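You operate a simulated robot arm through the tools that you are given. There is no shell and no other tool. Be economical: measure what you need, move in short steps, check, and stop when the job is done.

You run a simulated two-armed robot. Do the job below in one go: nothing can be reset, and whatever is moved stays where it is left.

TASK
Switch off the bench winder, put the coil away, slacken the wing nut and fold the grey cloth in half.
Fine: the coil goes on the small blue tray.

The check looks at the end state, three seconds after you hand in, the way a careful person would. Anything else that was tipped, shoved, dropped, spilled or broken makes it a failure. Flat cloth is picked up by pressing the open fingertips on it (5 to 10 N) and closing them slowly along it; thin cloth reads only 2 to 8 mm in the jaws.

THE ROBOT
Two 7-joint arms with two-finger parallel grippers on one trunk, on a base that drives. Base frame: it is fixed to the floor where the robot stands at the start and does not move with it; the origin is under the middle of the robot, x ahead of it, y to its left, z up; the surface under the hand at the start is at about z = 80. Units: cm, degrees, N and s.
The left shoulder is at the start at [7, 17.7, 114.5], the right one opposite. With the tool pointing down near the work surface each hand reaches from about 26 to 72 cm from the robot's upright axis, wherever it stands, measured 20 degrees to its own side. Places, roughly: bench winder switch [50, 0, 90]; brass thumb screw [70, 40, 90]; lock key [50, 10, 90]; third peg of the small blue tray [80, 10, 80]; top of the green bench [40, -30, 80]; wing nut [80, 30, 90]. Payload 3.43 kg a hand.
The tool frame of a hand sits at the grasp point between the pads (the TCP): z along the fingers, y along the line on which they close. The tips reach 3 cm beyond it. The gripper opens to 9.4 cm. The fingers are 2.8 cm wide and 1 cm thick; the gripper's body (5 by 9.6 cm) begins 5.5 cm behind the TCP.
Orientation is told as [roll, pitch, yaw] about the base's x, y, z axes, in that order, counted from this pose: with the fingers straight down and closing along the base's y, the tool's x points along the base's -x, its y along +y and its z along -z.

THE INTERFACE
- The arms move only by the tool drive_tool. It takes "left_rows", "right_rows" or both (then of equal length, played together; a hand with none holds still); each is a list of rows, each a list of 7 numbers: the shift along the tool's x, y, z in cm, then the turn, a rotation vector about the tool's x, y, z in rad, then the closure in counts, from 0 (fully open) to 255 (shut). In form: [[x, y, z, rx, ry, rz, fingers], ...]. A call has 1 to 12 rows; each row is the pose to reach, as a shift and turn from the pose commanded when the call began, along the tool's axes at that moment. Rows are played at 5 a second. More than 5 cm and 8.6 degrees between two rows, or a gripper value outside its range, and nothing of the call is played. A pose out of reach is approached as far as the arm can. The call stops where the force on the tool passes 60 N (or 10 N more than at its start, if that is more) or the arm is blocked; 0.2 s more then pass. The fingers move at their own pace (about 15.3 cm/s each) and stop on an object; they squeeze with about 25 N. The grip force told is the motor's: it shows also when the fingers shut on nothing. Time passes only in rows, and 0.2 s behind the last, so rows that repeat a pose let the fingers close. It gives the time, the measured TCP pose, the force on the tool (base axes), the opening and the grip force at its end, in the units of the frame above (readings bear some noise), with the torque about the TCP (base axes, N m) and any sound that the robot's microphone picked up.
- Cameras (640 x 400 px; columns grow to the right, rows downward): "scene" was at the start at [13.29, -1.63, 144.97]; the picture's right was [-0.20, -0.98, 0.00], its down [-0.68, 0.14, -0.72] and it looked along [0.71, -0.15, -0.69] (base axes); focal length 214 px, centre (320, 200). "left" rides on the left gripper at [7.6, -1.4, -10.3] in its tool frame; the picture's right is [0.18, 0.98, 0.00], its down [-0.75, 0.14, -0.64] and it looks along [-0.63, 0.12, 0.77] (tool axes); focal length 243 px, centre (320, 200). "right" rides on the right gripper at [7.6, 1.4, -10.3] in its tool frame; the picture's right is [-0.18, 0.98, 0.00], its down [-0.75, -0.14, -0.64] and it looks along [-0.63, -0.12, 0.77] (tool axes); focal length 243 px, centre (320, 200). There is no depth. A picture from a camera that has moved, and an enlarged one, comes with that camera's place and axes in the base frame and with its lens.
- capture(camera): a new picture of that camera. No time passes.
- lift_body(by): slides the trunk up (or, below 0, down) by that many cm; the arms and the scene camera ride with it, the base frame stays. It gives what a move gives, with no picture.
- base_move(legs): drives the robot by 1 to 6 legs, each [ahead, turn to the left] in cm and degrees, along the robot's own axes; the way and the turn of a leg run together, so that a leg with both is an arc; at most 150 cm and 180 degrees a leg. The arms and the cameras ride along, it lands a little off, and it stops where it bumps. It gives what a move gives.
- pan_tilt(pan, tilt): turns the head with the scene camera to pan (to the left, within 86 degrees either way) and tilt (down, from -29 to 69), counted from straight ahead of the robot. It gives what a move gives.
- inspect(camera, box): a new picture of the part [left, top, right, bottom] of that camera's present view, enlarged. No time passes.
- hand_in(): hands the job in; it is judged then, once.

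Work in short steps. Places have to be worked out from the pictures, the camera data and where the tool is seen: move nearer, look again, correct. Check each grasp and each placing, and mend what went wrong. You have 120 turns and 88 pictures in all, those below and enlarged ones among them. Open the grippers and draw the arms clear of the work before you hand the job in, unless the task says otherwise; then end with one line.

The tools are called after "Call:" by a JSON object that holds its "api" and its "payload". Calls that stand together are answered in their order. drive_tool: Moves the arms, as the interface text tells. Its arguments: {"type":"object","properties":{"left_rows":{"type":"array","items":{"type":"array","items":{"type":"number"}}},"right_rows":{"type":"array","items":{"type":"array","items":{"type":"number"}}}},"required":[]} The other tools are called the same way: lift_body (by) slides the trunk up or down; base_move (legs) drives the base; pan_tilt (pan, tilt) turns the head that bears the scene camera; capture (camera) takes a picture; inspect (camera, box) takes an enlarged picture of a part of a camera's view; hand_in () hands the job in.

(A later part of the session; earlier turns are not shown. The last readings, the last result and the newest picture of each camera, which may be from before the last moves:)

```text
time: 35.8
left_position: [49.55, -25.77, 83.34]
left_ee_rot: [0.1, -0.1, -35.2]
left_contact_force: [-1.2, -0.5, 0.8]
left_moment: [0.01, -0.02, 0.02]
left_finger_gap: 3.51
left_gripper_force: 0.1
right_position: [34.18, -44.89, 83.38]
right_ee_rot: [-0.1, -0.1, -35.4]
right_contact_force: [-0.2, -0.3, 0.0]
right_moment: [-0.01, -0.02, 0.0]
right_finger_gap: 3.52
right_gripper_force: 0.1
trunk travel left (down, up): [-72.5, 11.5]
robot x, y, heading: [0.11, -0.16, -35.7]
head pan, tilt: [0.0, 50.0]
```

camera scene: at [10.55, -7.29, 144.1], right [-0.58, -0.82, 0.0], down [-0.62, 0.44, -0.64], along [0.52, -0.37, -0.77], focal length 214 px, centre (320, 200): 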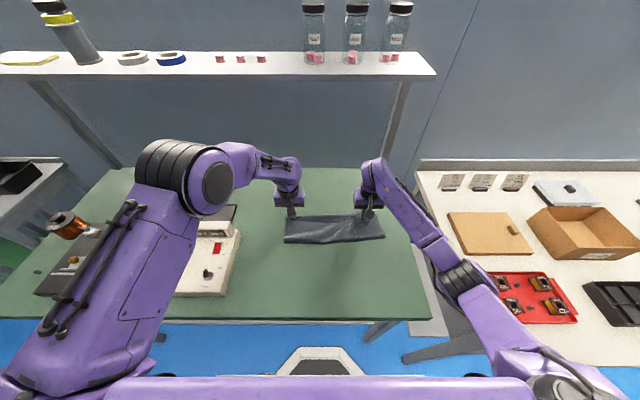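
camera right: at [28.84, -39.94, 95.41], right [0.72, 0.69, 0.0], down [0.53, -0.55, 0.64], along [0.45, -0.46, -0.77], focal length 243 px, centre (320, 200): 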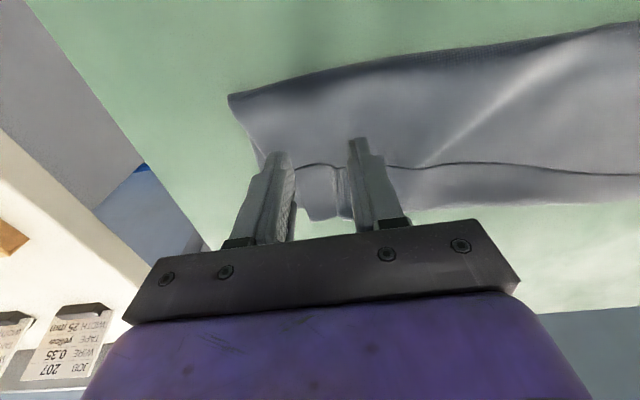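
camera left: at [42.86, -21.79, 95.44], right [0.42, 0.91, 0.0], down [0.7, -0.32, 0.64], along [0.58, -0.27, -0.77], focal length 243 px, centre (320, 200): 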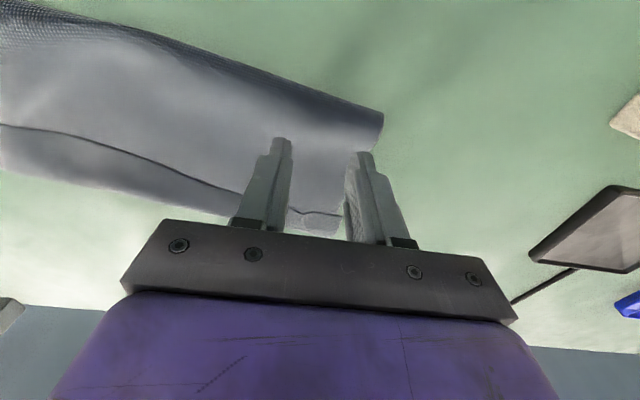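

Nearly touching; a touch further and then close slowly in the same call.

Call:
{"api": "drive_tool", "payload": {"left_rows": [[0, 0, 0.1, 0, 0, 0, 160], [0, 0, 0.1, 0, 0, 0, 160], [0, 0, 0.1, 0, 0, 0, 172], [0, 0, 0.1, 0, 0, 0, 184], [0, 0, 0.1, 0, 0, 0, 196], [0, 0, 0.1, 0, 0, 0, 208], [0, 0, 0.1, 0, 0, 0, 220], [0, 0, 0.1, 0, 0, 0, 232], [0, 0, 0.1, 0, 0, 0, 244], [0, 0, 0.1, 0, 0, 0, 255], [0, 0, 0.1, 0, 0, 0, 255]], "right_rows": [[0, 0, 0.14, 0, 0, 0, 160], [0, 0, 0.14, 0, 0, 0, 160], [0, 0, 0.14, 0, 0, 0, 172], [0, 0, 0.14, 0, 0, 0, 184], [0, 0, 0.14, 0, 0, 0, 196], [0, 0, 0.14, 0, 0, 0, 208], [0, 0, 0.14, 0, 0, 0, 220], [0, 0, 0.14, 0, 0, 0, 232], [0, 0, 0.14, 0, 0, 0, 244], [0, 0, 0.14, 0, 0, 0, 255], [0, 0, 0.14, 0, 0, 0, 255]]}}

```text
time: 38.2
left_position: [49.42, -25.78, 83.17]
left_ee_rot: [0.0, -0.1, -35.4]
left_contact_force: [-2.3, -3.5, 2.4]
left_moment: [-0.1, 0.12, 0.03]
left_finger_gap: 0.22
left_gripper_force: 25.4
right_position: [34.17, -44.85, 83.26]
right_ee_rot: [0.0, -0.1, -35.3]
right_contact_force: [3.8, 4.4, 0.1]
right_moment: [0.13, -0.1, 0.03]
right_finger_gap: 0.21
right_gripper_force: 24.9
trunk travel left (down, up): [-72.5, 11.5]
robot x, y, heading: [0.01, 0.01, -35.3]
head pan, tilt: [0.0, 50.0]
```

Both read 2 mm, so only the top layer is held. I lift it so both halves hang free.

Call:
{"api": "drive_tool", "payload": {"left_rows": [[0, -0.1, -1.5, 0, 0, 0, 255], [0, -0.2, -3, 0, 0, 0, 255], [0, -0.3, -4.5, 0, 0, 0, 255], [0, -0.3, -6, 0, 0, 0, 255], [0, -0.3, -8, 0, 0, 0, 255], [0, -0.3, -10, 0, 0, 0, 255], [0, -0.3, -12, 0, 0, 0, 255], [0, -0.3, -14, 0, 0, 0, 255], [0, -0.3, -16, 0, 0, 0, 255], [0, -0.3, -18, 0, 0, 0, 255], [0, -0.3, -18, 0, 0, 0, 255]], "right_rows": [[0, 0.1, -1.5, 0, 0, 0, 255], [0, 0.2, -3, 0, 0, 0, 255], [0, 0.3, -4.5, 0, 0, 0, 255], [0, 0.3, -6, 0, 0, 0, 255], [0, 0.3, -8, 0, 0, 0, 255], [0, 0.3, -10, 0, 0, 0, 255], [0, 0.3, -12, 0, 0, 0, 255], [0, 0.3, -14, 0, 0, 0, 255], [0, 0.3, -16, 0, 0, 0, 255], [0, 0.3, -18, 0, 0, 0, 255], [0, 0.3, -18, 0, 0, 0, 255]]}}

Call:
{"api": "inspect", "payload": {"camera": "scene", "box": [220, 120, 460, 270]}}

Call:
{"api": "capture", "payload": {"camera": "left"}}

```text
time: 40.6
left_position: [49.25, -26.14, 101.33]
left_ee_rot: [-0.1, -0.1, -35.3]
left_contact_force: [-0.9, -0.4, 0.3]
left_moment: [0.03, -0.01, 0.02]
left_finger_gap: 0.2
left_gripper_force: 25.0
right_position: [34.32, -44.52, 101.22]
right_ee_rot: [0.0, 0.1, -35.4]
right_contact_force: [0.4, 0.6, -0.7]
right_moment: [-0.02, 0.01, -0.04]
right_finger_gap: 0.21
right_gripper_force: 25.1
trunk travel left (down, up): [-72.5, 11.5]
robot x, y, heading: [0.04, 0.09, -35.4]
head pan, tilt: [0.0, 50.0]
```

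```text
2.67 times, centred on (340, 195) of scene
camera zoom: at [10.61, -7.37, 144.08], right [-0.58, -0.82, 0.0], down [-0.62, 0.44, -0.64], along [0.52, -0.37, -0.77], focal length 572 px, centre (267, 213)
```

zoom: 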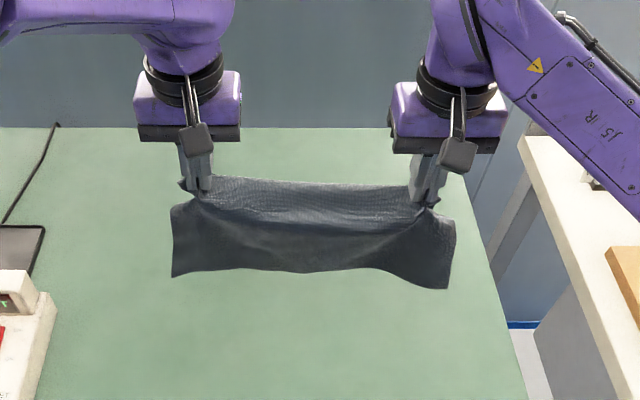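

```text
59 pictures are left
camera left: at [42.24, -22.88, 111.46], right [0.42, 0.91, 0.0], down [0.7, -0.32, 0.64], along [0.58, -0.27, -0.77], focal length 243 px, centre (320, 200)
```

left: 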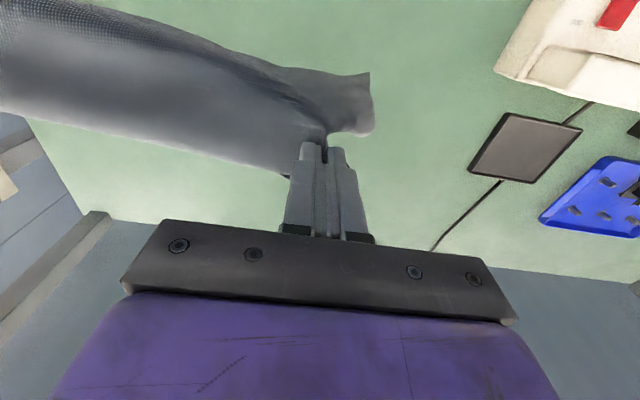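

The cloth hangs like a tent and the flap has dropped open. I move both hands out level to n ≈ 61 while still hanging.

Call:
{"api": "drive_tool", "payload": {"left_rows": [[-1, 0, 0, 0, 0, 0, 255], [-2, 0, 0, 0, 0, 0, 255], [-3, 0, 0, 0, 0, 0, 255], [-4, 0, 0, 0, 0, 0, 255], [-5, 0, 0, 0, 0, 0, 255], [-5.9, 0, 0, 0, 0, 0, 255], [-5.9, 0, 0, 0, 0, 0, 255], [-5.9, 0, 0, 0, 0, 0, 255]], "right_rows": [[-1.2, 0, 0, 0, 0, 0, 255], [-2.4, 0, 0, 0, 0, 0, 255], [-3.6, 0, 0, 0, 0, 0, 255], [-5, 0, 0, 0, 0, 0, 255], [-6.2, 0, 0, 0, 0, 0, 255], [-7.4, 0, 0, 0, 0, 0, 255], [-7.4, 0, 0, 0, 0, 0, 255], [-7.4, 0, 0, 0, 0, 0, 255]]}}

Call:
{"api": "drive_tool", "payload": {"left_rows": [[1, 0, 1.5, 0, 0, 0, 255], [2.4, 0, 3, 0, 0, 0, 255], [3.9, 0, 4.6, 0, 0, 0, 255], [5.4, 0, 6.2, 0, 0, 0, 255], [7, 0, 7.8, 0, 0, 0, 255], [8.6, 0, 9.4, 0, 0, 0, 255], [10.2, 0, 11, 0, 0, 0, 255], [11.8, 0, 12.6, 0, 0, 0, 255], [13.2, 0, 14.2, 0, 0, 0, 255], [14.4, 0, 15.8, 0, 0, 0, 255], [15.2, 0, 17.2, 0, 0, 0, 255], [15.5, 0, 17.8, 0, 0, 0, 255]], "right_rows": [[1, 0, 1.5, 0, 0, 0, 255], [2.4, 0, 3, 0, 0, 0, 255], [3.9, 0, 4.6, 0, 0, 0, 255], [5.4, 0, 6.2, 0, 0, 0, 255], [7, 0, 7.8, 0, 0, 0, 255], [8.6, 0, 9.4, 0, 0, 0, 255], [10.2, 0, 11, 0, 0, 0, 255], [11.8, 0, 12.6, 0, 0, 0, 255], [13.2, 0, 14.2, 0, 0, 0, 255], [14.4, 0, 15.8, 0, 0, 0, 255], [15.2, 0, 17.2, 0, 0, 0, 255], [15.5, 0, 17.7, 0, 0, 0, 255]]}}

Call:
{"api": "inspect", "payload": {"camera": "scene", "box": [220, 150, 460, 300]}}

Call:
{"api": "capture", "payload": {"camera": "left"}}

```text
time: 42.4
left_position: [54.07, -29.48, 101.16]
left_ee_rot: [-0.1, -0.1, -35.3]
left_contact_force: [0.6, -0.5, -0.4]
left_moment: [-0.01, -0.01, -0.01]
left_finger_gap: 0.19
left_gripper_force: 24.8
right_position: [40.35, -49.0, 100.94]
right_ee_rot: [0.0, -0.1, -35.4]
right_contact_force: [0.0, 0.7, 0.5]
right_moment: [0.0, 0.02, 0.04]
right_finger_gap: 0.22
right_gripper_force: 24.5
trunk travel left (down, up): [-72.5, 11.5]
robot x, y, heading: [-0.24, 0.1, -35.5]
head pan, tilt: [0.0, 50.0]
```

```text
time: 45.0
left_position: [41.33, -20.47, 83.56]
left_ee_rot: [0.0, -0.1, -35.3]
left_contact_force: [0.1, 0.0, 0.7]
left_moment: [0.02, 0.01, -0.01]
left_finger_gap: 0.19
left_gripper_force: 25.3
right_position: [27.76, -39.91, 83.48]
right_ee_rot: [-0.1, -0.1, -35.3]
right_contact_force: [0.1, -0.1, 0.5]
right_moment: [-0.01, 0.0, 0.03]
right_finger_gap: 0.21
right_gripper_force: 25.8
trunk travel left (down, up): [-72.5, 11.5]
robot x, y, heading: [-0.28, 0.19, -35.2]
head pan, tilt: [0.0, 50.0]
```

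```text
2.67 times, centred on (340, 225) of scene
camera zoom: at [10.56, -7.32, 144.09], right [-0.58, -0.82, 0.0], down [-0.62, 0.44, -0.64], along [0.52, -0.37, -0.77], focal length 572 px, centre (267, 133)
```

zoom: 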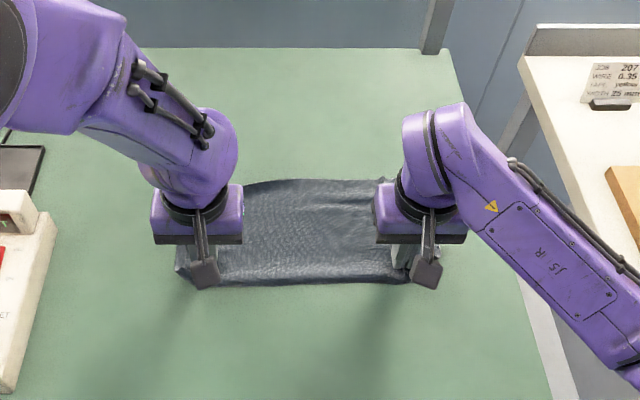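

```text
57 pictures are left
camera left: at [34.41, -17.26, 93.68], right [0.42, 0.91, 0.0], down [0.7, -0.32, 0.64], along [0.58, -0.27, -0.77], focal length 243 px, centre (320, 200)
```

left: 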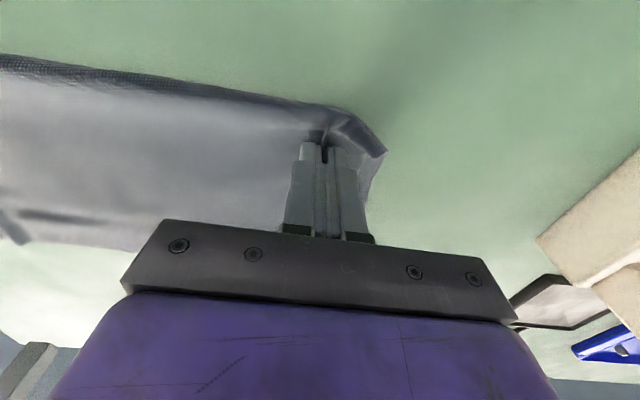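

Looks like a clean fold. I now lower to touch and open slowly to spread the pinched cloth, then rise and inspect.

Call:
{"api": "drive_tool", "payload": {"left_rows": [[0, 0.2, 0.15, 0, 0, 0, 255], [0, 0.4, 0.2, 0, 0, 0, 243], [0, 0.4, 0.2, 0, 0, 0, 231], [0, 0.4, 0.2, 0, 0, 0, 219], [0, 0.4, 0.2, 0, 0, 0, 207], [0, 0.4, 0.2, 0, 0, 0, 195], [0, 0.4, 0.2, 0, 0, 0, 180], [0, 0.4, 0.2, 0, 0, 0, 160], [0, 0.4, -1, 0, 0, 0, 160], [0, 0.4, -4, 0, 0, 0, 160], [0, 0.4, -8.5, 0, 0, 0, 160], [0, 0.4, -13, 0, 0, 0, 160]], "right_rows": [[0, -0.2, 0.1, 0, 0, 0, 255], [0, -0.4, 0.15, 0, 0, 0, 243], [0, -0.4, 0.15, 0, 0, 0, 231], [0, -0.4, 0.15, 0, 0, 0, 219], [0, -0.4, 0.15, 0, 0, 0, 207], [0, -0.4, 0.15, 0, 0, 0, 195], [0, -0.4, 0.15, 0, 0, 0, 180], [0, -0.4, 0.15, 0, 0, 0, 160], [0, -0.4, -1, 0, 0, 0, 160], [0, -0.4, -4, 0, 0, 0, 160], [0, -0.4, -8.5, 0, 0, 0, 160], [0, -0.4, -13, 0, 0, 0, 160]]}}

Call:
{"api": "drive_tool", "payload": {"left_rows": [[0, 3, -4, 0, 0, 0, 100], [0, 6, -8, 0, 0, 0, 100], [0, 9, -12, 0, 0, 0, 100], [0, 12, -15, 0, 0, 0, 100]], "right_rows": [[0, -3, -4, 0, 0, 0, 100], [0, -6, -8, 0, 0, 0, 100], [0, -9, -12, 0, 0, 0, 100], [0, -12, -15, 0, 0, 0, 100]]}}

Call:
{"api": "inspect", "payload": {"camera": "scene", "box": [240, 180, 420, 292]}}

```text
time: 47.6
left_position: [41.77, -20.08, 96.62]
left_ee_rot: [0.0, -0.1, -35.3]
left_contact_force: [0.3, 0.0, -0.3]
left_moment: [-0.02, -0.02, -0.04]
left_finger_gap: 3.51
left_gripper_force: 0.1
right_position: [27.44, -40.2, 96.71]
right_ee_rot: [0.0, -0.2, -35.4]
right_contact_force: [0.4, -0.4, -0.1]
right_moment: [0.01, -0.01, 0.01]
right_finger_gap: 3.5
right_gripper_force: 0.2
trunk travel left (down, up): [-72.5, 11.5]
robot x, y, heading: [0.16, 0.5, -35.5]
head pan, tilt: [0.0, 50.0]
```

```text
time: 48.6
left_position: [48.57, -9.96, 111.72]
left_ee_rot: [-0.1, -0.2, -35.4]
left_contact_force: [-0.2, 1.0, 0.4]
left_moment: [-0.05, 0.02, -0.02]
left_finger_gap: 5.72
left_gripper_force: 0.3
right_position: [20.24, -50.06, 111.4]
right_ee_rot: [0.1, -0.1, -35.5]
right_contact_force: [-0.1, 0.3, 0.8]
right_moment: [0.01, -0.03, 0.02]
right_finger_gap: 5.7
right_gripper_force: 0.0
trunk travel left (down, up): [-72.5, 11.5]
robot x, y, heading: [0.07, 0.04, -35.4]
head pan, tilt: [0.0, 50.0]
```

```text
3.56 times, centred on (330, 236) of scene
camera zoom: at [10.51, -7.03, 144.1], right [-0.58, -0.82, 0.0], down [-0.62, 0.44, -0.64], along [0.52, -0.37, -0.77], focal length 763 px, centre (284, 72)
```

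zoom: 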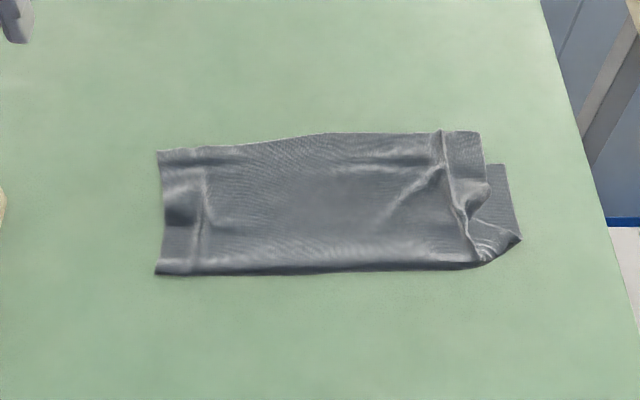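

The fold is nearly right, but the top layer's right far corner sits about 3.5 cm too far out and 2 cm inboard of the bottom corner because of a ruck there. I'll pin the cloth with the closed left fingers and slide the top layer's right corner into place with the right.

Call:
{"api": "drive_tool", "payload": {"left_rows": [[-0.8, -4.4, 0, 0, 0, 0, 255], [-1.6, -8.8, 0, 0, 0, 0, 255], [-2.4, -13.2, 0, 0, 0, 0, 255], [-3.2, -17.6, 0, 0, 0, 0, 255], [-4, -22, 0, 0, 0, 0, 255], [-4.6, -26.5, 0, 0, 0, 0, 255], [-4.6, -26.5, 4.6, 0, 0, 0, 255], [-4.6, -26.5, 9.2, 0, 0, 0, 255], [-4.6, -26.5, 13.8, 0, 0, 0, 255], [-4.6, -26.5, 18.4, 0, 0, 0, 255], [-4.6, -26.5, 23, 0, 0, 0, 255], [-4.6, -26.5, 27, 0, 0, 0, 255]], "right_rows": [[-2, 2, 0, 0, 0, 0, 255], [-4, 4, 0, 0, 0, 0, 255], [-6, 6, 0, 0, 0, 0, 255], [-8, 8, 0, 0, 0, 0, 255], [-9.5, 9.8, 0, 0, 0, 0, 255], [-11, 11.4, 0, 0, 0, 0, 255], [-11, 11.4, 4.6, 0, 0, 0, 255], [-11, 11.4, 9.2, 0, 0, 0, 255], [-11, 11.4, 13.8, 0, 0, 0, 255], [-11, 11.4, 18.4, 0, 0, 0, 255], [-11, 11.4, 23, 0, 0, 0, 255], [-11, 11.4, 26.5, 0, 0, 0, 255]]}}

Call:
{"api": "capture", "payload": {"camera": "right"}}

```text
time: 51.2
left_position: [36.89, -34.38, 84.23]
left_ee_rot: [0.3, -0.1, -35.4]
left_contact_force: [0.5, -0.5, 0.0]
left_moment: [0.0, 0.03, 0.01]
left_finger_gap: 0.0
left_gripper_force: 25.3
right_position: [36.3, -47.43, 84.77]
right_ee_rot: [0.0, -0.1, -35.4]
right_contact_force: [0.4, 0.2, 0.0]
right_moment: [0.01, -0.01, 0.01]
right_finger_gap: 0.0
right_gripper_force: 24.9
trunk travel left (down, up): [-72.5, 11.5]
robot x, y, heading: [-0.16, 0.15, -35.0]
head pan, tilt: [0.0, 50.0]
```

```text
55 pictures are left
camera right: at [30.96, -41.77, 95.05], right [0.72, 0.69, 0.0], down [0.53, -0.55, 0.64], along [0.45, -0.46, -0.77], focal length 243 px, centre (320, 200)
```

right: 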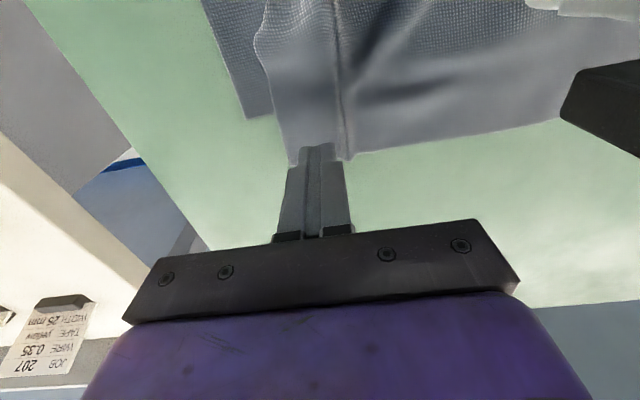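

The top corner needs to move about 3.4 cm nearer and 2 cm outward. I press the left down as the pin and then bring the right into light contact.

Call:
{"api": "drive_tool", "payload": {"left_rows": [[0, 0, 0.5, 0, 0, 0, 255], [0, 0, 0.9, 0, 0, 0, 255], [0, 0, 1.05, 0, 0, 0, 255], [0, 0, 1.1, 0, 0, 0, 255], [0, 0, 1.1, 0, 0, 0, 255]], "right_rows": [[0.3, -0.3, 0.5, 0, 0, 0, 255], [0.3, -0.3, 1.0, 0, 0, 0, 255], [0.3, -0.3, 1.3, 0, 0, 0, 255], [0.3, -0.3, 1.45, 0, 0, 0, 255], [0.3, -0.3, 1.45, 0, 0, 0, 255]]}}

```text
time: 52.4
left_position: [37.09, -34.6, 83.37]
left_ee_rot: [0.1, 0.0, -35.2]
left_contact_force: [0.1, 0.1, 0.7]
left_moment: [-0.03, 0.04, -0.02]
left_finger_gap: 0.0
left_gripper_force: 24.4
right_position: [35.73, -47.27, 83.48]
right_ee_rot: [0.1, -0.1, -35.4]
right_contact_force: [0.0, -0.1, 0.7]
right_moment: [0.01, -0.02, -0.02]
right_finger_gap: 0.0
right_gripper_force: 24.9
trunk travel left (down, up): [-72.5, 11.5]
robot x, y, heading: [0.03, 0.02, -35.4]
head pan, tilt: [0.0, 50.0]
```

Just touching. I press the left harder, the right lightly, and slide the right corner nearer and outward.

Call:
{"api": "drive_tool", "payload": {"left_rows": [[0, 0, 0.2, 0, 0, 0, 255], [0, 0, 0.35, 0, 0, 0, 255], [0, 0, 0.35, 0, 0, 0, 255], [0, 0, 0.35, 0, 0, 0, 255], [0, 0, 0.35, 0, 0, 0, 255], [0, 0, 0.35, 0, 0, 0, 255], [0, 0, 0.35, 0, 0, 0, 255], [0, 0, 0.35, 0, 0, 0, 255], [0, 0, 0.35, 0, 0, 0, 255], [0, 0, 0.35, 0, 0, 0, 255]], "right_rows": [[0, 0, 0.1, 0, 0, 0, 255], [0, 0, 0.16, 0, 0, 0, 255], [0.4, -0.4, 0.16, 0, 0, 0, 255], [0.9, -0.8, 0.16, 0, 0, 0, 255], [1.4, -1.2, 0.16, 0, 0, 0, 255], [2, -1.6, 0.16, 0, 0, 0, 255], [2.6, -1.9, 0.16, 0, 0, 0, 255], [3.2, -2.2, 0.16, 0, 0, 0, 255], [3.5, -2.3, 0.16, 0, 0, 0, 255], [3.5, -2.3, -2, 0, 0, 0, 255]]}}

Call:
{"api": "capture", "payload": {"camera": "right"}}

```text
time: 54.6
left_position: [36.92, -34.6, 83.05]
left_ee_rot: [-0.2, -0.3, -35.3]
left_contact_force: [3.8, -3.4, 23.1]
left_moment: [-0.08, -0.05, 0.02]
left_finger_gap: 0.0
left_gripper_force: 25.3
right_position: [31.38, -47.09, 85.76]
right_ee_rot: [0.0, -0.2, -35.5]
right_contact_force: [-0.4, 0.4, 0.7]
right_moment: [0.0, 0.02, -0.04]
right_finger_gap: 0.0
right_gripper_force: 24.9
trunk travel left (down, up): [-72.5, 11.5]
robot x, y, heading: [0.04, 0.14, -35.4]
head pan, tilt: [0.0, 50.0]
```

```text
54 pictures are left
camera right: at [25.97, -41.4, 95.94], right [0.72, 0.69, 0.0], down [0.53, -0.55, 0.64], along [0.45, -0.46, -0.76], focal length 243 px, centre (320, 200)
```

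right: 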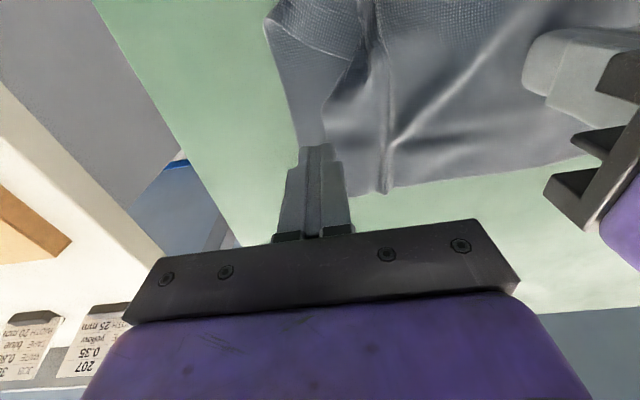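

The top corner seems hardly moved; I lift both hands and look at the whole from the scene camera.

Call:
{"api": "drive_tool", "payload": {"left_rows": [[0, 0, -3, 0, 0, 0, 255], [0, 0, -7, 0, 0, 0, 255], [0, 0, -11, 0, 0, 0, 255], [0, 4, -13, 0, 0, 0, 255], [0, 8.5, -14, 0, 0, 0, 255], [0, 13, -14, 0, 0, 0, 255]], "right_rows": [[0, 0, -3, 0, 0, 0, 255], [0, 0, -6, 0, 0, 0, 255], [0, 0, -9, 0, 0, 0, 255], [-1, 0, -12, 0, 0, 0, 255], [-3, 0, -14, 0, 0, 0, 255], [-5, 0, -14, 0, 0, 0, 255]]}}

Call:
{"api": "inspect", "payload": {"camera": "scene", "box": [240, 180, 420, 292]}}

Call:
{"api": "capture", "payload": {"camera": "right"}}

```text
time: 56.0
left_position: [44.73, -23.97, 96.99]
left_ee_rot: [-0.1, -0.1, -35.4]
left_contact_force: [0.1, 0.3, -0.7]
left_moment: [-0.04, 0.05, -0.02]
left_finger_gap: 0.0
left_gripper_force: 25.1
right_position: [35.8, -49.88, 99.5]
right_ee_rot: [-0.1, 0.0, -35.4]
right_contact_force: [0.3, 0.4, -0.1]
right_moment: [0.01, 0.02, -0.02]
right_finger_gap: 0.0
right_gripper_force: 25.0
trunk travel left (down, up): [-72.5, 11.5]
robot x, y, heading: [-0.02, -0.09, -35.3]
head pan, tilt: [0.0, 50.0]
```

```text
3.56 times, centred on (330, 236) of scene
camera zoom: at [10.84, -7.22, 144.06], right [-0.58, -0.82, 0.0], down [-0.63, 0.44, -0.64], along [0.52, -0.37, -0.77], focal length 763 px, centre (284, 72)
```

zoom: 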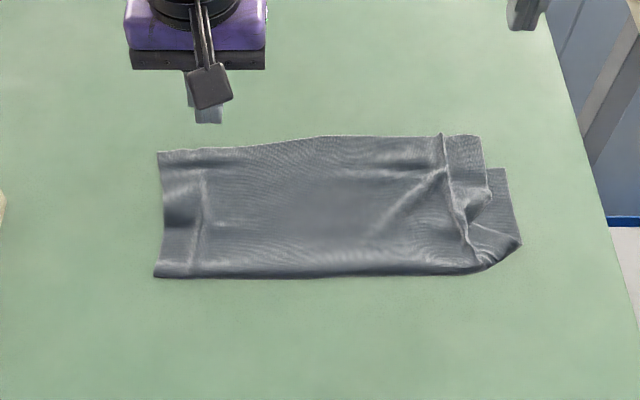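

```text
52 pictures are left
camera right: at [30.4, -44.19, 109.8], right [0.72, 0.69, 0.0], down [0.53, -0.55, 0.64], along [0.44, -0.46, -0.77], focal length 243 px, centre (320, 200)
```

right: 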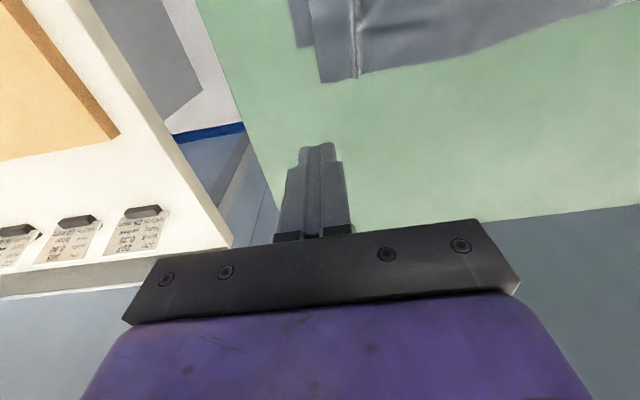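

No change, so the slide barely touched. Instead I'll pinch the top layer's right corner, lift it, and set it over the bottom corner. I open and lower the right hand there.

Call:
{"api": "drive_tool", "payload": {"right_rows": [[0.5, 1.3, 2, 0, 0, 0, 160], [1.0, 2.6, 5, 0, 0, 0, 160], [1.0, 2.6, 9, 0, 0, 0, 160], [1.0, 2.6, 13, 0, 0, 0, 160], [1.0, 2.6, 15.5, 0, 0, 0, 160], [1.0, 2.6, 16.1, 0, 0, 0, 160], [1.0, 2.6, 16.1, 0, 0, 0, 160]]}}

Call:
{"api": "capture", "payload": {"camera": "right"}}

```text
time: 57.6
left_position: [44.58, -24.13, 97.03]
left_ee_rot: [0.0, -0.1, -35.3]
left_contact_force: [-0.8, -0.5, -0.5]
left_moment: [0.0, -0.01, 0.02]
left_finger_gap: 0.01
left_gripper_force: 25.0
right_position: [36.39, -47.33, 83.3]
right_ee_rot: [-0.1, -0.2, -35.4]
right_contact_force: [0.7, 0.3, -1.0]
right_moment: [-0.02, 0.01, 0.0]
right_finger_gap: 3.52
right_gripper_force: 0.2
trunk travel left (down, up): [-72.5, 11.5]
robot x, y, heading: [0.27, 0.09, -35.5]
head pan, tilt: [0.0, 50.0]
```

```text
51 pictures are left
camera right: at [30.91, -41.59, 93.53], right [0.72, 0.69, 0.0], down [0.53, -0.55, 0.64], along [0.45, -0.46, -0.77], focal length 243 px, centre (320, 200)
```

right: 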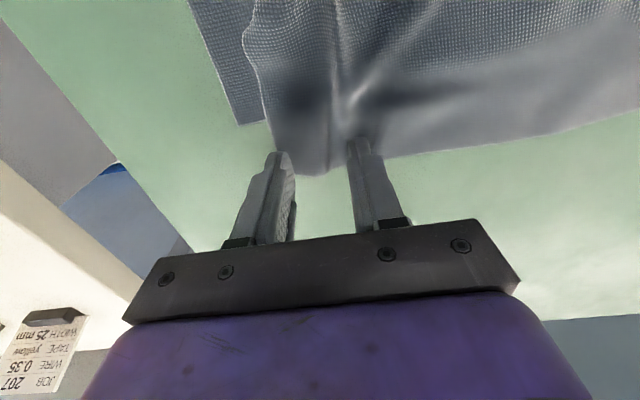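

The fingers straddle the corner ruck. I shift slightly nearer and inward, press, and close slowly.

Call:
{"api": "drive_tool", "payload": {"right_rows": [[0.3, 0.2, -0.3, 0, 0, 0, 160], [0.6, 0.4, -0.3, 0, 0, 0, 160], [0.6, 0.4, 0, 0, 0, 0, 160], [0.6, 0.4, 0.18, 0, 0, 0, 160], [0.6, 0.4, 0.18, 0, 0, 0, 170], [0.6, 0.4, 0.18, 0, 0, 0, 184], [0.6, 0.4, 0.18, 0, 0, 0, 198], [0.6, 0.4, 0.18, 0, 0, 0, 212], [0.6, 0.4, 0.18, 0, 0, 0, 226], [0.6, 0.4, 0.18, 0, 0, 0, 240], [0.6, 0.4, 0.18, 0, 0, 0, 255], [0.6, 0.4, 0.18, 0, 0, 0, 255]]}}

Call:
{"api": "capture", "payload": {"camera": "right"}}

```text
time: 60.2
left_position: [44.53, -23.97, 97.06]
left_ee_rot: [0.0, -0.1, -35.3]
left_contact_force: [-0.3, 0.1, -0.2]
left_moment: [-0.03, -0.02, 0.01]
left_finger_gap: 0.0
left_gripper_force: 24.8
right_position: [36.09, -46.6, 83.29]
right_ee_rot: [0.0, -0.2, -35.5]
right_contact_force: [0.0, -0.6, 0.2]
right_moment: [0.0, 0.01, -0.01]
right_finger_gap: 0.26
right_gripper_force: 25.4
trunk travel left (down, up): [-72.5, 11.5]
robot x, y, heading: [0.16, -0.2, -35.6]
head pan, tilt: [0.0, 50.0]
```

```text
50 pictures are left
camera right: at [30.65, -40.94, 93.44], right [0.72, 0.69, 0.0], down [0.53, -0.55, 0.64], along [0.45, -0.46, -0.77], focal length 243 px, centre (320, 200)
```

right: 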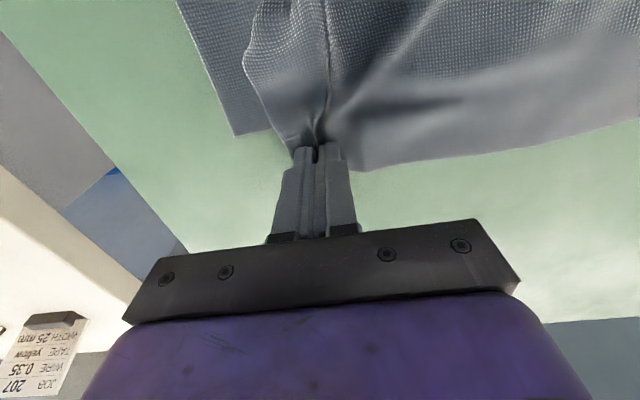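

Pinched at 2.6 mm. I lift it, carry it outward, and lower it so the corner lands on the bottom corner (pinch target n 53.6, 19.6 right), then open slowly and rise.

Call:
{"api": "drive_tool", "payload": {"right_rows": [[0.6, -0.2, -1.6, 0, 0, 0, 255], [1.4, -0.5, -3.2, 0, 0, 0, 255], [2.2, -0.9, -4.8, 0, 0, 0, 255], [3, -1.3, -6.4, 0, 0, 0, 255], [3.6, -1.8, -7.5, 0, 0, 0, 255], [3.8, -2.5, -7.5, 0, 0, 0, 255], [3.8, -2.7, -6, 0, 0, 0, 255], [3.6, -2.7, -4.5, 0, 0, 0, 255], [3.3, -2.7, -3, 0, 0, 0, 255], [3, -2.6, -1.5, 0, 0, 0, 255], [2.8, -2.5, -0.3, 0, 0, 0, 255]]}}

Call:
{"api": "capture", "payload": {"camera": "right"}}

```text
time: 62.6
left_position: [44.39, -23.99, 96.88]
left_ee_rot: [0.0, 0.0, -35.3]
left_contact_force: [1.7, 0.7, -1.0]
left_moment: [-0.01, -0.03, 0.0]
left_finger_gap: 0.0
left_gripper_force: 25.1
right_position: [32.5, -47.15, 83.61]
right_ee_rot: [0.0, -0.1, -35.4]
right_contact_force: [0.2, 1.1, 0.8]
right_moment: [-0.03, 0.0, -0.01]
right_finger_gap: 0.24
right_gripper_force: 24.8
trunk travel left (down, up): [-72.5, 11.5]
robot x, y, heading: [0.19, -0.46, -35.7]
head pan, tilt: [0.0, 50.0]
```

```text
49 pictures are left
camera right: at [26.97, -41.36, 93.77], right [0.72, 0.69, 0.0], down [0.53, -0.55, 0.64], along [0.45, -0.46, -0.77], focal length 243 px, centre (320, 200)
```

right: 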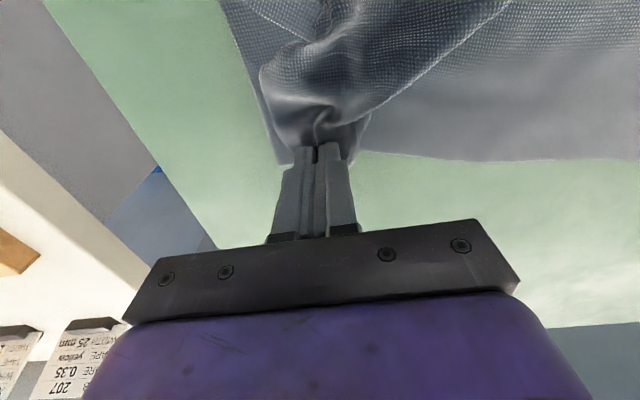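

Slack from the corner bulges toward the fold, which can be pulled out at the fold line. I release here, spreading slowly, rise and look.

Call:
{"api": "drive_tool", "payload": {"right_rows": [[0, 0, 0.3, 0, 0, 0, 255], [0, 0, 0.36, 0, 0, 0, 243], [0, 0, 0.36, 0, 0, 0, 230], [0, 0, 0.36, 0, 0, 0, 215], [0, 0, 0.36, 0, 0, 0, 200], [0, 0, 0.36, 0, 0, 0, 180], [0, 0, 0.36, 0, 0, 0, 160], [0, 0, -1, 0, 0, 0, 160], [0, 0, -5, 0, 0, 0, 160], [0, 0, -9, 0, 0, 0, 160], [0, -3, -13, 0, 0, 0, 160], [0, -7, -15, 0, 0, 0, 160]]}}

Call:
{"api": "inspect", "payload": {"camera": "scene", "box": [240, 180, 420, 292]}}

```text
time: 65.2
left_position: [44.32, -24.08, 97.11]
left_ee_rot: [0.1, -0.2, -35.3]
left_contact_force: [-0.5, 1.0, 0.1]
left_moment: [0.0, -0.02, -0.01]
left_finger_gap: 0.0
left_gripper_force: 25.1
right_position: [28.1, -52.76, 98.45]
right_ee_rot: [0.1, -0.1, -35.3]
right_contact_force: [-0.2, -0.5, 0.2]
right_moment: [0.0, -0.06, 0.02]
right_finger_gap: 3.52
right_gripper_force: 0.0
trunk travel left (down, up): [-72.5, 11.5]
robot x, y, heading: [-0.12, 0.04, -35.3]
head pan, tilt: [0.0, 50.0]
```

```text
3.56 times, centred on (330, 236) of scene
camera zoom: at [10.38, -7.41, 144.09], right [-0.58, -0.82, 0.0], down [-0.62, 0.44, -0.64], along [0.53, -0.37, -0.77], focal length 763 px, centre (284, 72)
```

zoom: 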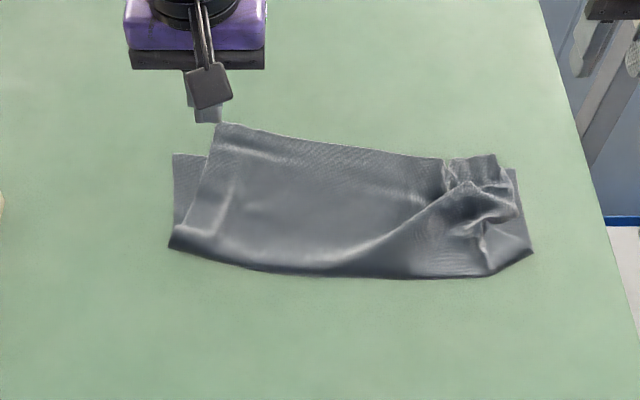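

The right corners now match within about 1 cm, but the top layer's left corner swung to [n 59.7, 6.7 left] versus the bottom corner at [56, 11.3]. I pinch that corner with the left hand the same way.

Call:
{"api": "drive_tool", "payload": {"left_rows": [[-2.7, -0.7, 0, 0, 0, 0, 160], [-5.4, -1.4, 0, 0, 0, 0, 160], [-8.2, -2, 0, 0, 0, 0, 160], [-8.2, -2, 4.5, 0, 0, 0, 160], [-8.2, -2, 9, 0, 0, 0, 160], [-8.2, -2, 12.5, 0, 0, 0, 160], [-8.2, -2, 13.4, 0, 0, 0, 160], [-8.2, -2, 13.4, 0, 0, 0, 160]]}}

Call:
{"api": "capture", "payload": {"camera": "left"}}

```text
time: 67.0
left_position: [50.1, -30.35, 83.45]
left_ee_rot: [0.0, -0.2, -35.4]
left_contact_force: [-0.4, 0.1, -0.8]
left_moment: [0.02, 0.0, 0.01]
left_finger_gap: 3.53
left_gripper_force: 0.0
right_position: [28.23, -52.89, 98.68]
right_ee_rot: [0.1, -0.1, -35.4]
right_contact_force: [0.4, -0.3, 0.3]
right_moment: [-0.03, -0.02, -0.01]
right_finger_gap: 3.53
right_gripper_force: 0.0
trunk travel left (down, up): [-72.5, 11.5]
robot x, y, heading: [0.36, -0.08, -35.6]
head pan, tilt: [0.0, 50.0]
```

```text
47 pictures are left
camera left: at [43.15, -27.2, 93.74], right [0.42, 0.91, 0.0], down [0.7, -0.32, 0.64], along [0.58, -0.27, -0.77], focal length 243 px, centre (320, 200)
```

left: 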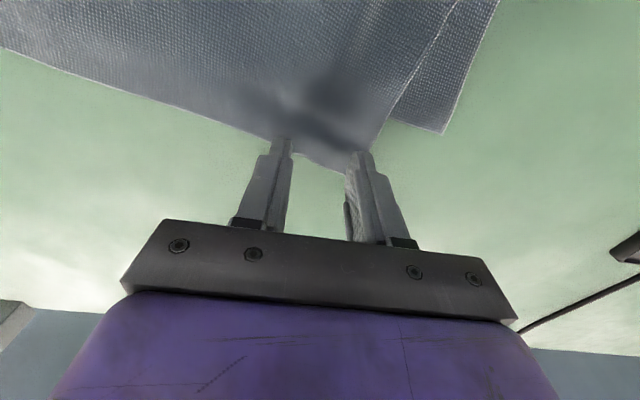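

The corner lies between the fingertips; I shift nearer and inward by 0.7 cm, press and close.

Call:
{"api": "drive_tool", "payload": {"left_rows": [[0.4, -0.3, -0.3, 0, 0, 0, 160], [0.8, -0.7, -0.3, 0, 0, 0, 160], [0.8, -0.7, 0, 0, 0, 0, 160], [0.8, -0.7, 0.28, 0, 0, 0, 160], [0.8, -0.7, 0.28, 0, 0, 0, 170], [0.8, -0.7, 0.28, 0, 0, 0, 184], [0.8, -0.7, 0.28, 0, 0, 0, 198], [0.8, -0.7, 0.28, 0, 0, 0, 212], [0.8, -0.7, 0.28, 0, 0, 0, 226], [0.8, -0.7, 0.28, 0, 0, 0, 240], [0.8, -0.7, 0.28, 0, 0, 0, 255], [0.8, -0.7, 0.28, 0, 0, 0, 255]]}}

Call:
{"api": "capture", "payload": {"camera": "left"}}

```text
time: 69.6
left_position: [48.93, -30.48, 83.31]
left_ee_rot: [0.0, -0.2, -35.3]
left_contact_force: [0.6, -0.5, 0.5]
left_moment: [0.0, 0.01, 0.02]
left_finger_gap: 0.01
left_gripper_force: 25.0
right_position: [28.19, -52.73, 98.48]
right_ee_rot: [0.0, -0.1, -35.4]
right_contact_force: [0.1, -0.2, -0.2]
right_moment: [0.02, -0.01, 0.02]
right_finger_gap: 3.5
right_gripper_force: 0.0
trunk travel left (down, up): [-72.5, 11.5]
robot x, y, heading: [0.04, -0.11, -35.3]
head pan, tilt: [0.0, 50.0]
```

```text
46 pictures are left
camera left: at [41.96, -27.29, 93.49], right [0.42, 0.91, 0.0], down [0.7, -0.32, 0.64], along [0.58, -0.27, -0.77], focal length 243 px, centre (320, 200)
```

left: 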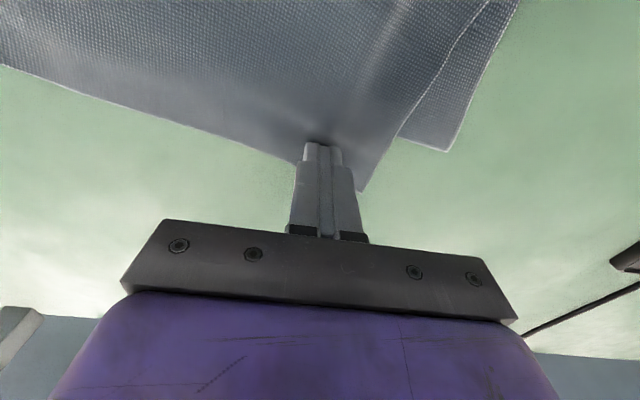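

Closed on nothing: too light. I reopen, press about 0.15 cm deeper, and close again.

Call:
{"api": "drive_tool", "payload": {"left_rows": [[0, 0, -0.6, 0, 0, 0, 160], [0, 0.2, -0.6, 0, 0, 0, 160], [0, 0.2, 0, 0, 0, 0, 160], [0, 0.2, 0.16, 0, 0, 0, 160], [0, 0.2, 0.16, 0, 0, 0, 160]]}}

```text
time: 70.8
left_position: [49.18, -30.33, 83.16]
left_ee_rot: [0.0, -0.1, -35.3]
left_contact_force: [0.7, 1.2, 1.9]
left_moment: [0.02, -0.02, 0.02]
left_finger_gap: 3.49
left_gripper_force: 0.1
right_position: [28.22, -52.8, 98.63]
right_ee_rot: [0.0, -0.2, -35.3]
right_contact_force: [0.9, 0.3, 0.0]
right_moment: [-0.03, 0.02, 0.05]
right_finger_gap: 3.52
right_gripper_force: 0.0
trunk travel left (down, up): [-72.5, 11.5]
robot x, y, heading: [0.03, 0.14, -35.3]
head pan, tilt: [0.0, 50.0]
```

Now 1.9 N; a little deeper and close.

Call:
{"api": "drive_tool", "payload": {"left_rows": [[0, 0, 0.06, 0, 0, 0, 160], [0, 0, 0.06, 0, 0, 0, 170], [0, 0, 0.06, 0, 0, 0, 182], [0, 0, 0.06, 0, 0, 0, 194], [0, 0, 0.06, 0, 0, 0, 206], [0, 0, 0.06, 0, 0, 0, 218], [0, 0, 0.06, 0, 0, 0, 230], [0, 0, 0.06, 0, 0, 0, 242], [0, 0, 0.06, 0, 0, 0, 255], [0, 0, 0.06, 0, 0, 0, 255]]}}

Call:
{"api": "capture", "payload": {"camera": "left"}}

```text
time: 73.0
left_position: [49.19, -30.23, 83.2]
left_ee_rot: [0.0, -0.1, -35.3]
left_contact_force: [0.7, 1.2, 5.7]
left_moment: [0.01, 0.0, -0.06]
left_finger_gap: 0.24
left_gripper_force: 25.5
right_position: [28.02, -52.78, 98.59]
right_ee_rot: [0.0, -0.2, -35.4]
right_contact_force: [0.4, 0.6, 0.1]
right_moment: [0.0, -0.03, 0.02]
right_finger_gap: 3.49
right_gripper_force: 0.1
trunk travel left (down, up): [-72.5, 11.5]
robot x, y, heading: [-0.25, 0.13, -35.7]
head pan, tilt: [0.0, 50.0]
```

```text
45 pictures are left
camera left: at [42.1, -27.09, 93.32], right [0.42, 0.91, 0.0], down [0.7, -0.32, 0.64], along [0.58, -0.27, -0.77], focal length 243 px, centre (320, 200)
```

left: 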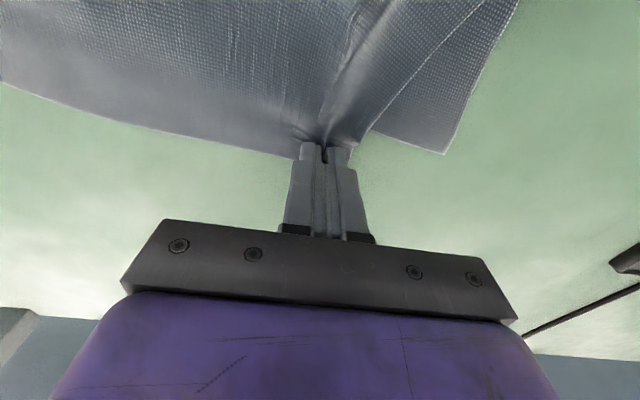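

Corner gripped (2.4 mm). Before carrying it, I bring the right hand down closed onto the right corner pair to pin it.

Call:
{"api": "drive_tool", "payload": {"right_rows": [[0.2, 3.9, 0, 0, 0, 0, 255], [0.5, 7.8, 0, 0, 0, 0, 255], [0.5, 7.8, 4.5, 0, 0, 0, 255], [0.5, 7.8, 9, 0, 0, 0, 255], [0.5, 7.8, 13, 0, 0, 0, 255], [0.5, 7.8, 14.8, 0, 0, 0, 255], [0.5, 7.8, 15.3, 0, 0, 0, 255], [0.5, 7.8, 15.4, 0, 0, 0, 255], [0.5, 7.8, 15.4, 0, 0, 0, 255]]}}

```text
time: 75.0
left_position: [49.13, -30.32, 83.25]
left_ee_rot: [0.0, -0.1, -35.3]
left_contact_force: [0.2, 0.3, 4.8]
left_moment: [0.03, -0.01, -0.01]
left_finger_gap: 0.22
left_gripper_force: 25.0
right_position: [32.26, -46.21, 83.26]
right_ee_rot: [-0.1, -0.1, -35.4]
right_contact_force: [-0.6, -0.3, 3.1]
right_moment: [-0.02, -0.02, -0.02]
right_finger_gap: 0.0
right_gripper_force: 25.1
trunk travel left (down, up): [-72.5, 11.5]
robot x, y, heading: [0.14, -0.27, -35.5]
head pan, tilt: [0.0, 50.0]
```

The right pins at 3 N; I add a little, and carry the left corner up, 3.2 cm nearer and 4.9 cm outward, then down.

Call:
{"api": "drive_tool", "payload": {"left_rows": [[0.3, 0.3, -1.5, 0, 0, 0, 255], [0.9, 0.9, -3, 0, 0, 0, 255], [1.6, 1.6, -4.5, 0, 0, 0, 255], [2.3, 2.4, -5.5, 0, 0, 0, 255], [2.9, 3.2, -5.5, 0, 0, 0, 255], [3.4, 4, -4.8, 0, 0, 0, 255], [3.5, 4.7, -3.8, 0, 0, 0, 255], [3.4, 5, -2.6, 0, 0, 0, 255], [3.3, 5, -1.4, 0, 0, 0, 255], [3.2, 4.9, -0.2, 0, 0, 0, 255], [3.2, 4.9, -0.2, 0, 0, 0, 255]], "right_rows": [[0, 0, 0.12, 0, 0, 0, 255], [0, 0, 0.12, 0, 0, 0, 255], [0, 0, 0.12, 0, 0, 0, 255], [0, 0, 0.12, 0, 0, 0, 255], [0, 0, 0.12, 0, 0, 0, 255], [0, 0, 0.12, 0, 0, 0, 255], [0, 0, 0.12, 0, 0, 0, 255], [0, 0, 0.12, 0, 0, 0, 255], [0, 0, 0.12, 0, 0, 0, 255], [0, 0, 0.12, 0, 0, 0, 255], [0, 0, 0.12, 0, 0, 0, 255]]}}

Call:
{"api": "capture", "payload": {"camera": "left"}}

Call:
{"api": "inspect", "payload": {"camera": "scene", "box": [240, 180, 420, 292]}}

```text
time: 77.4
left_position: [49.22, -24.36, 83.56]
left_ee_rot: [-0.1, -0.2, -35.2]
left_contact_force: [-8.2, -12.2, 0.0]
left_moment: [-0.35, 0.29, 0.12]
left_finger_gap: 0.25
left_gripper_force: 24.9
right_position: [32.21, -46.0, 83.2]
right_ee_rot: [-0.1, -0.2, -35.4]
right_contact_force: [7.4, 11.4, 20.3]
right_moment: [0.3, -0.22, 0.03]
right_finger_gap: 0.04
right_gripper_force: 24.6
trunk travel left (down, up): [-72.5, 11.5]
robot x, y, heading: [-0.15, -0.08, -35.4]
head pan, tilt: [0.0, 50.0]
```

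```text
44 pictures are left
camera left: at [42.17, -21.12, 93.65], right [0.42, 0.91, 0.0], down [0.69, -0.32, 0.64], along [0.59, -0.27, -0.76], focal length 243 px, centre (320, 200)
```

left: 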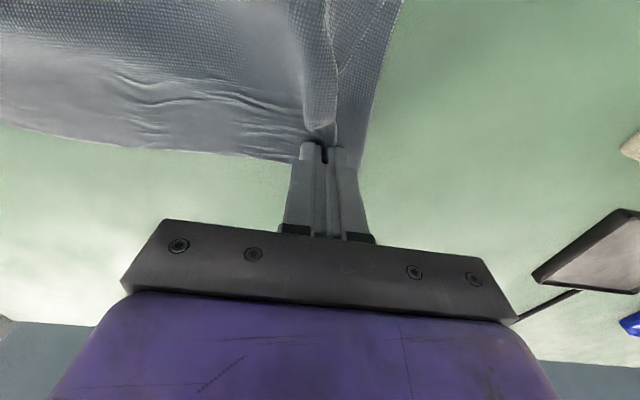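

```text
3.56 times, centred on (330, 236) of scene
camera zoom: at [10.36, -7.1, 144.12], right [-0.58, -0.82, 0.0], down [-0.62, 0.44, -0.64], along [0.53, -0.37, -0.76], focal length 763 px, centre (284, 72)
```

zoom: 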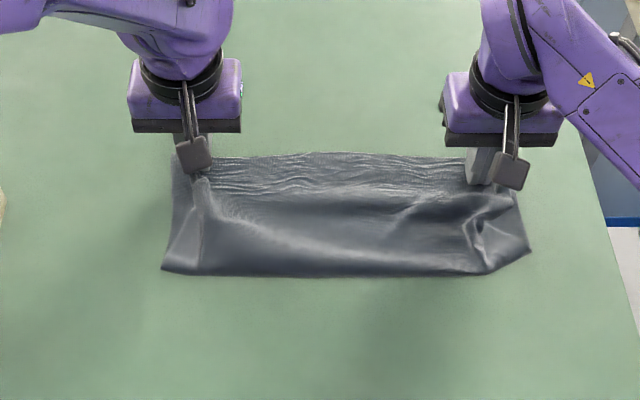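

The top edge is now taut and in line. I ease the tension slightly, press the left down, and open slowly to spread; both hands then rise.

Call:
{"api": "drive_tool", "payload": {"left_rows": [[0, -0.3, 0.2, 0, 0, 0, 255], [0, -0.5, 0.35, 0, 0, 0, 255], [0, -0.5, 0.4, 0, 0, 0, 243], [0, -0.5, 0.4, 0, 0, 0, 230], [0, -0.5, 0.4, 0, 0, 0, 215], [0, -0.5, 0.4, 0, 0, 0, 200], [0, -0.5, 0.4, 0, 0, 0, 180], [0, -0.5, 0.4, 0, 0, 0, 160], [0, -0.5, -1, 0, 0, 0, 160], [0, -0.5, -4, 0, 0, 0, 160], [0, -0.5, -8, 0, 0, 0, 160], [0, 3, -11, 0, 0, 0, 160]], "right_rows": [[0, 0, 0, 0, 0, 0, 255], [0, 0, 0, 0, 0, 0, 255], [0, 0, 0, 0, 0, 0, 255], [0, 0, 0, 0, 0, 0, 255], [0, 0, 0, 0, 0, 0, 255], [0, 0, 0, 0, 0, 0, 255], [0, 0, 0, 0, 0, 0, 255], [0, 0, 0, 0, 0, 0, 255], [0, 0, -1, 0, 0, 0, 255], [0, 0, -4, 0, 0, 0, 255], [0, 0, -8, 0, 0, 0, 255], [0, -3, -11, 0, 0, 0, 255]]}}

Call:
{"api": "drive_tool", "payload": {"left_rows": [[0, 3, -4, 0, 0, 0, 100], [0, 6, -8, 0, 0, 0, 100]], "right_rows": [[0, -4, -2, 0, 0, 0, 100], [0, -8, -4, 0, 0, 0, 100]]}}

Call:
{"api": "inspect", "payload": {"camera": "scene", "box": [240, 180, 420, 292]}}

```text
time: 80.0
left_position: [50.91, -21.95, 94.17]
left_ee_rot: [0.0, -0.1, -35.3]
left_contact_force: [-0.2, -0.1, 0.0]
left_moment: [-0.02, -0.02, -0.01]
left_finger_gap: 3.55
left_gripper_force: 0.1
right_position: [30.46, -48.17, 94.12]
right_ee_rot: [0.0, 0.0, -35.4]
right_contact_force: [0.1, -0.5, -0.8]
right_moment: [-0.02, 0.0, 0.0]
right_finger_gap: 0.0
right_gripper_force: 25.1
trunk travel left (down, up): [-72.5, 11.5]
robot x, y, heading: [0.23, 0.1, -35.5]
head pan, tilt: [0.0, 50.0]
```

```text
time: 80.6
left_position: [54.46, -16.89, 102.19]
left_ee_rot: [-0.1, -0.2, -35.3]
left_contact_force: [-0.2, -0.3, 0.3]
left_moment: [0.0, 0.0, 0.03]
left_finger_gap: 5.72
left_gripper_force: 0.2
right_position: [25.81, -55.01, 98.25]
right_ee_rot: [0.0, -0.1, -35.4]
right_contact_force: [0.1, -0.5, 0.1]
right_moment: [-0.01, 0.01, -0.01]
right_finger_gap: 5.73
right_gripper_force: 0.0
trunk travel left (down, up): [-72.5, 11.5]
robot x, y, heading: [-0.07, 0.04, -35.4]
head pan, tilt: [0.0, 50.0]
```

```text
3.56 times, centred on (330, 236) of scene
camera zoom: at [10.39, -7.18, 144.1], right [-0.58, -0.82, 0.0], down [-0.62, 0.44, -0.64], along [0.53, -0.37, -0.77], focal length 763 px, centre (284, 72)
```

zoom: 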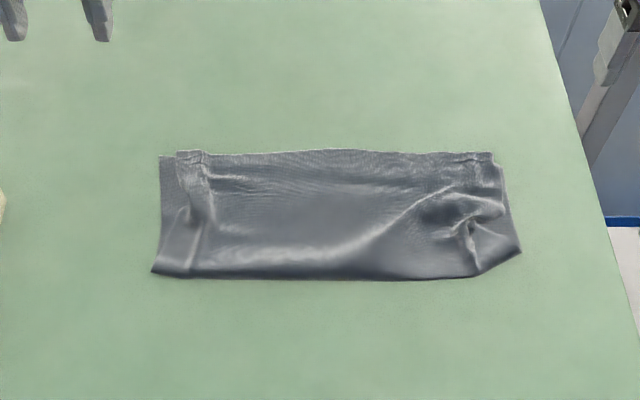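

The cloth is now folded with corners matching to about 1–1.5 cm and lies at 43–56 cm ahead. Next, the winder: I raise both hands and drive the base along the bench edge to the left by about 42 cm.

Call:
{"api": "drive_tool", "payload": {"left_rows": [[0, 1, -4, 0, 0, 0, 0], [0, 2, -8, 0, 0, 0, 0], [0, 3, -12, 0, 0, 0, 0], [0, 4, -15, 0, 0, 0, 0]], "right_rows": [[0, 1, -4.5, 0, 0, 0, 0], [0, 2, -9, 0, 0, 0, 0], [0, 3, -13.5, 0, 0, 0, 0], [0, 4, -18, 0, 0, 0, 0]]}}

Call:
{"api": "base_move", "payload": {"legs": [[0, 90], [42, 0], [0, -90]]}}

Call:
{"api": "capture", "payload": {"camera": "scene"}}

```text
time: 81.6
left_position: [56.85, -13.62, 117.25]
left_ee_rot: [0.0, 0.0, -35.4]
left_contact_force: [0.4, -0.4, -0.4]
left_moment: [-0.02, 0.0, 0.0]
left_finger_gap: 9.4
left_gripper_force: 0.0
right_position: [28.17, -51.62, 116.08]
right_ee_rot: [-0.2, -0.1, -35.4]
right_contact_force: [0.0, 0.9, 0.7]
right_moment: [-0.02, -0.02, -0.01]
right_finger_gap: 9.39
right_gripper_force: 0.1
trunk travel left (down, up): [-72.5, 11.5]
robot x, y, heading: [-0.23, -0.12, -35.3]
head pan, tilt: [0.0, 50.0]
```

```text
time: 91.8
left_position: [80.87, 23.11, 117.15]
left_ee_rot: [0.1, -0.1, -32.9]
left_contact_force: [0.0, 0.2, 0.2]
left_moment: [-0.02, 0.01, 0.01]
left_finger_gap: 9.41
left_gripper_force: 0.1
right_position: [53.76, -16.18, 115.91]
right_ee_rot: [0.0, -0.1, -33.1]
right_contact_force: [0.0, -0.9, 0.5]
right_moment: [0.01, 0.0, -0.01]
right_finger_gap: 9.42
right_gripper_force: 0.1
trunk travel left (down, up): [-72.5, 11.5]
robot x, y, heading: [23.51, 34.74, -33.1]
head pan, tilt: [0.0, 50.0]
```

```text
41 pictures are left
camera scene: at [34.29, 27.75, 144.08], right [-0.55, -0.84, 0.0], down [-0.64, 0.42, -0.64], along [0.54, -0.35, -0.77], focal length 214 px, centre (320, 200)
```

scene: 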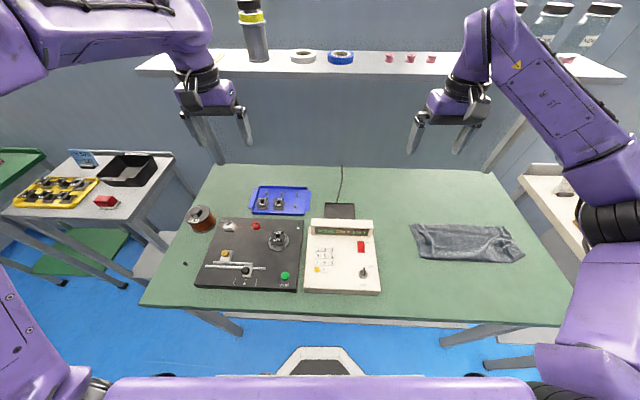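

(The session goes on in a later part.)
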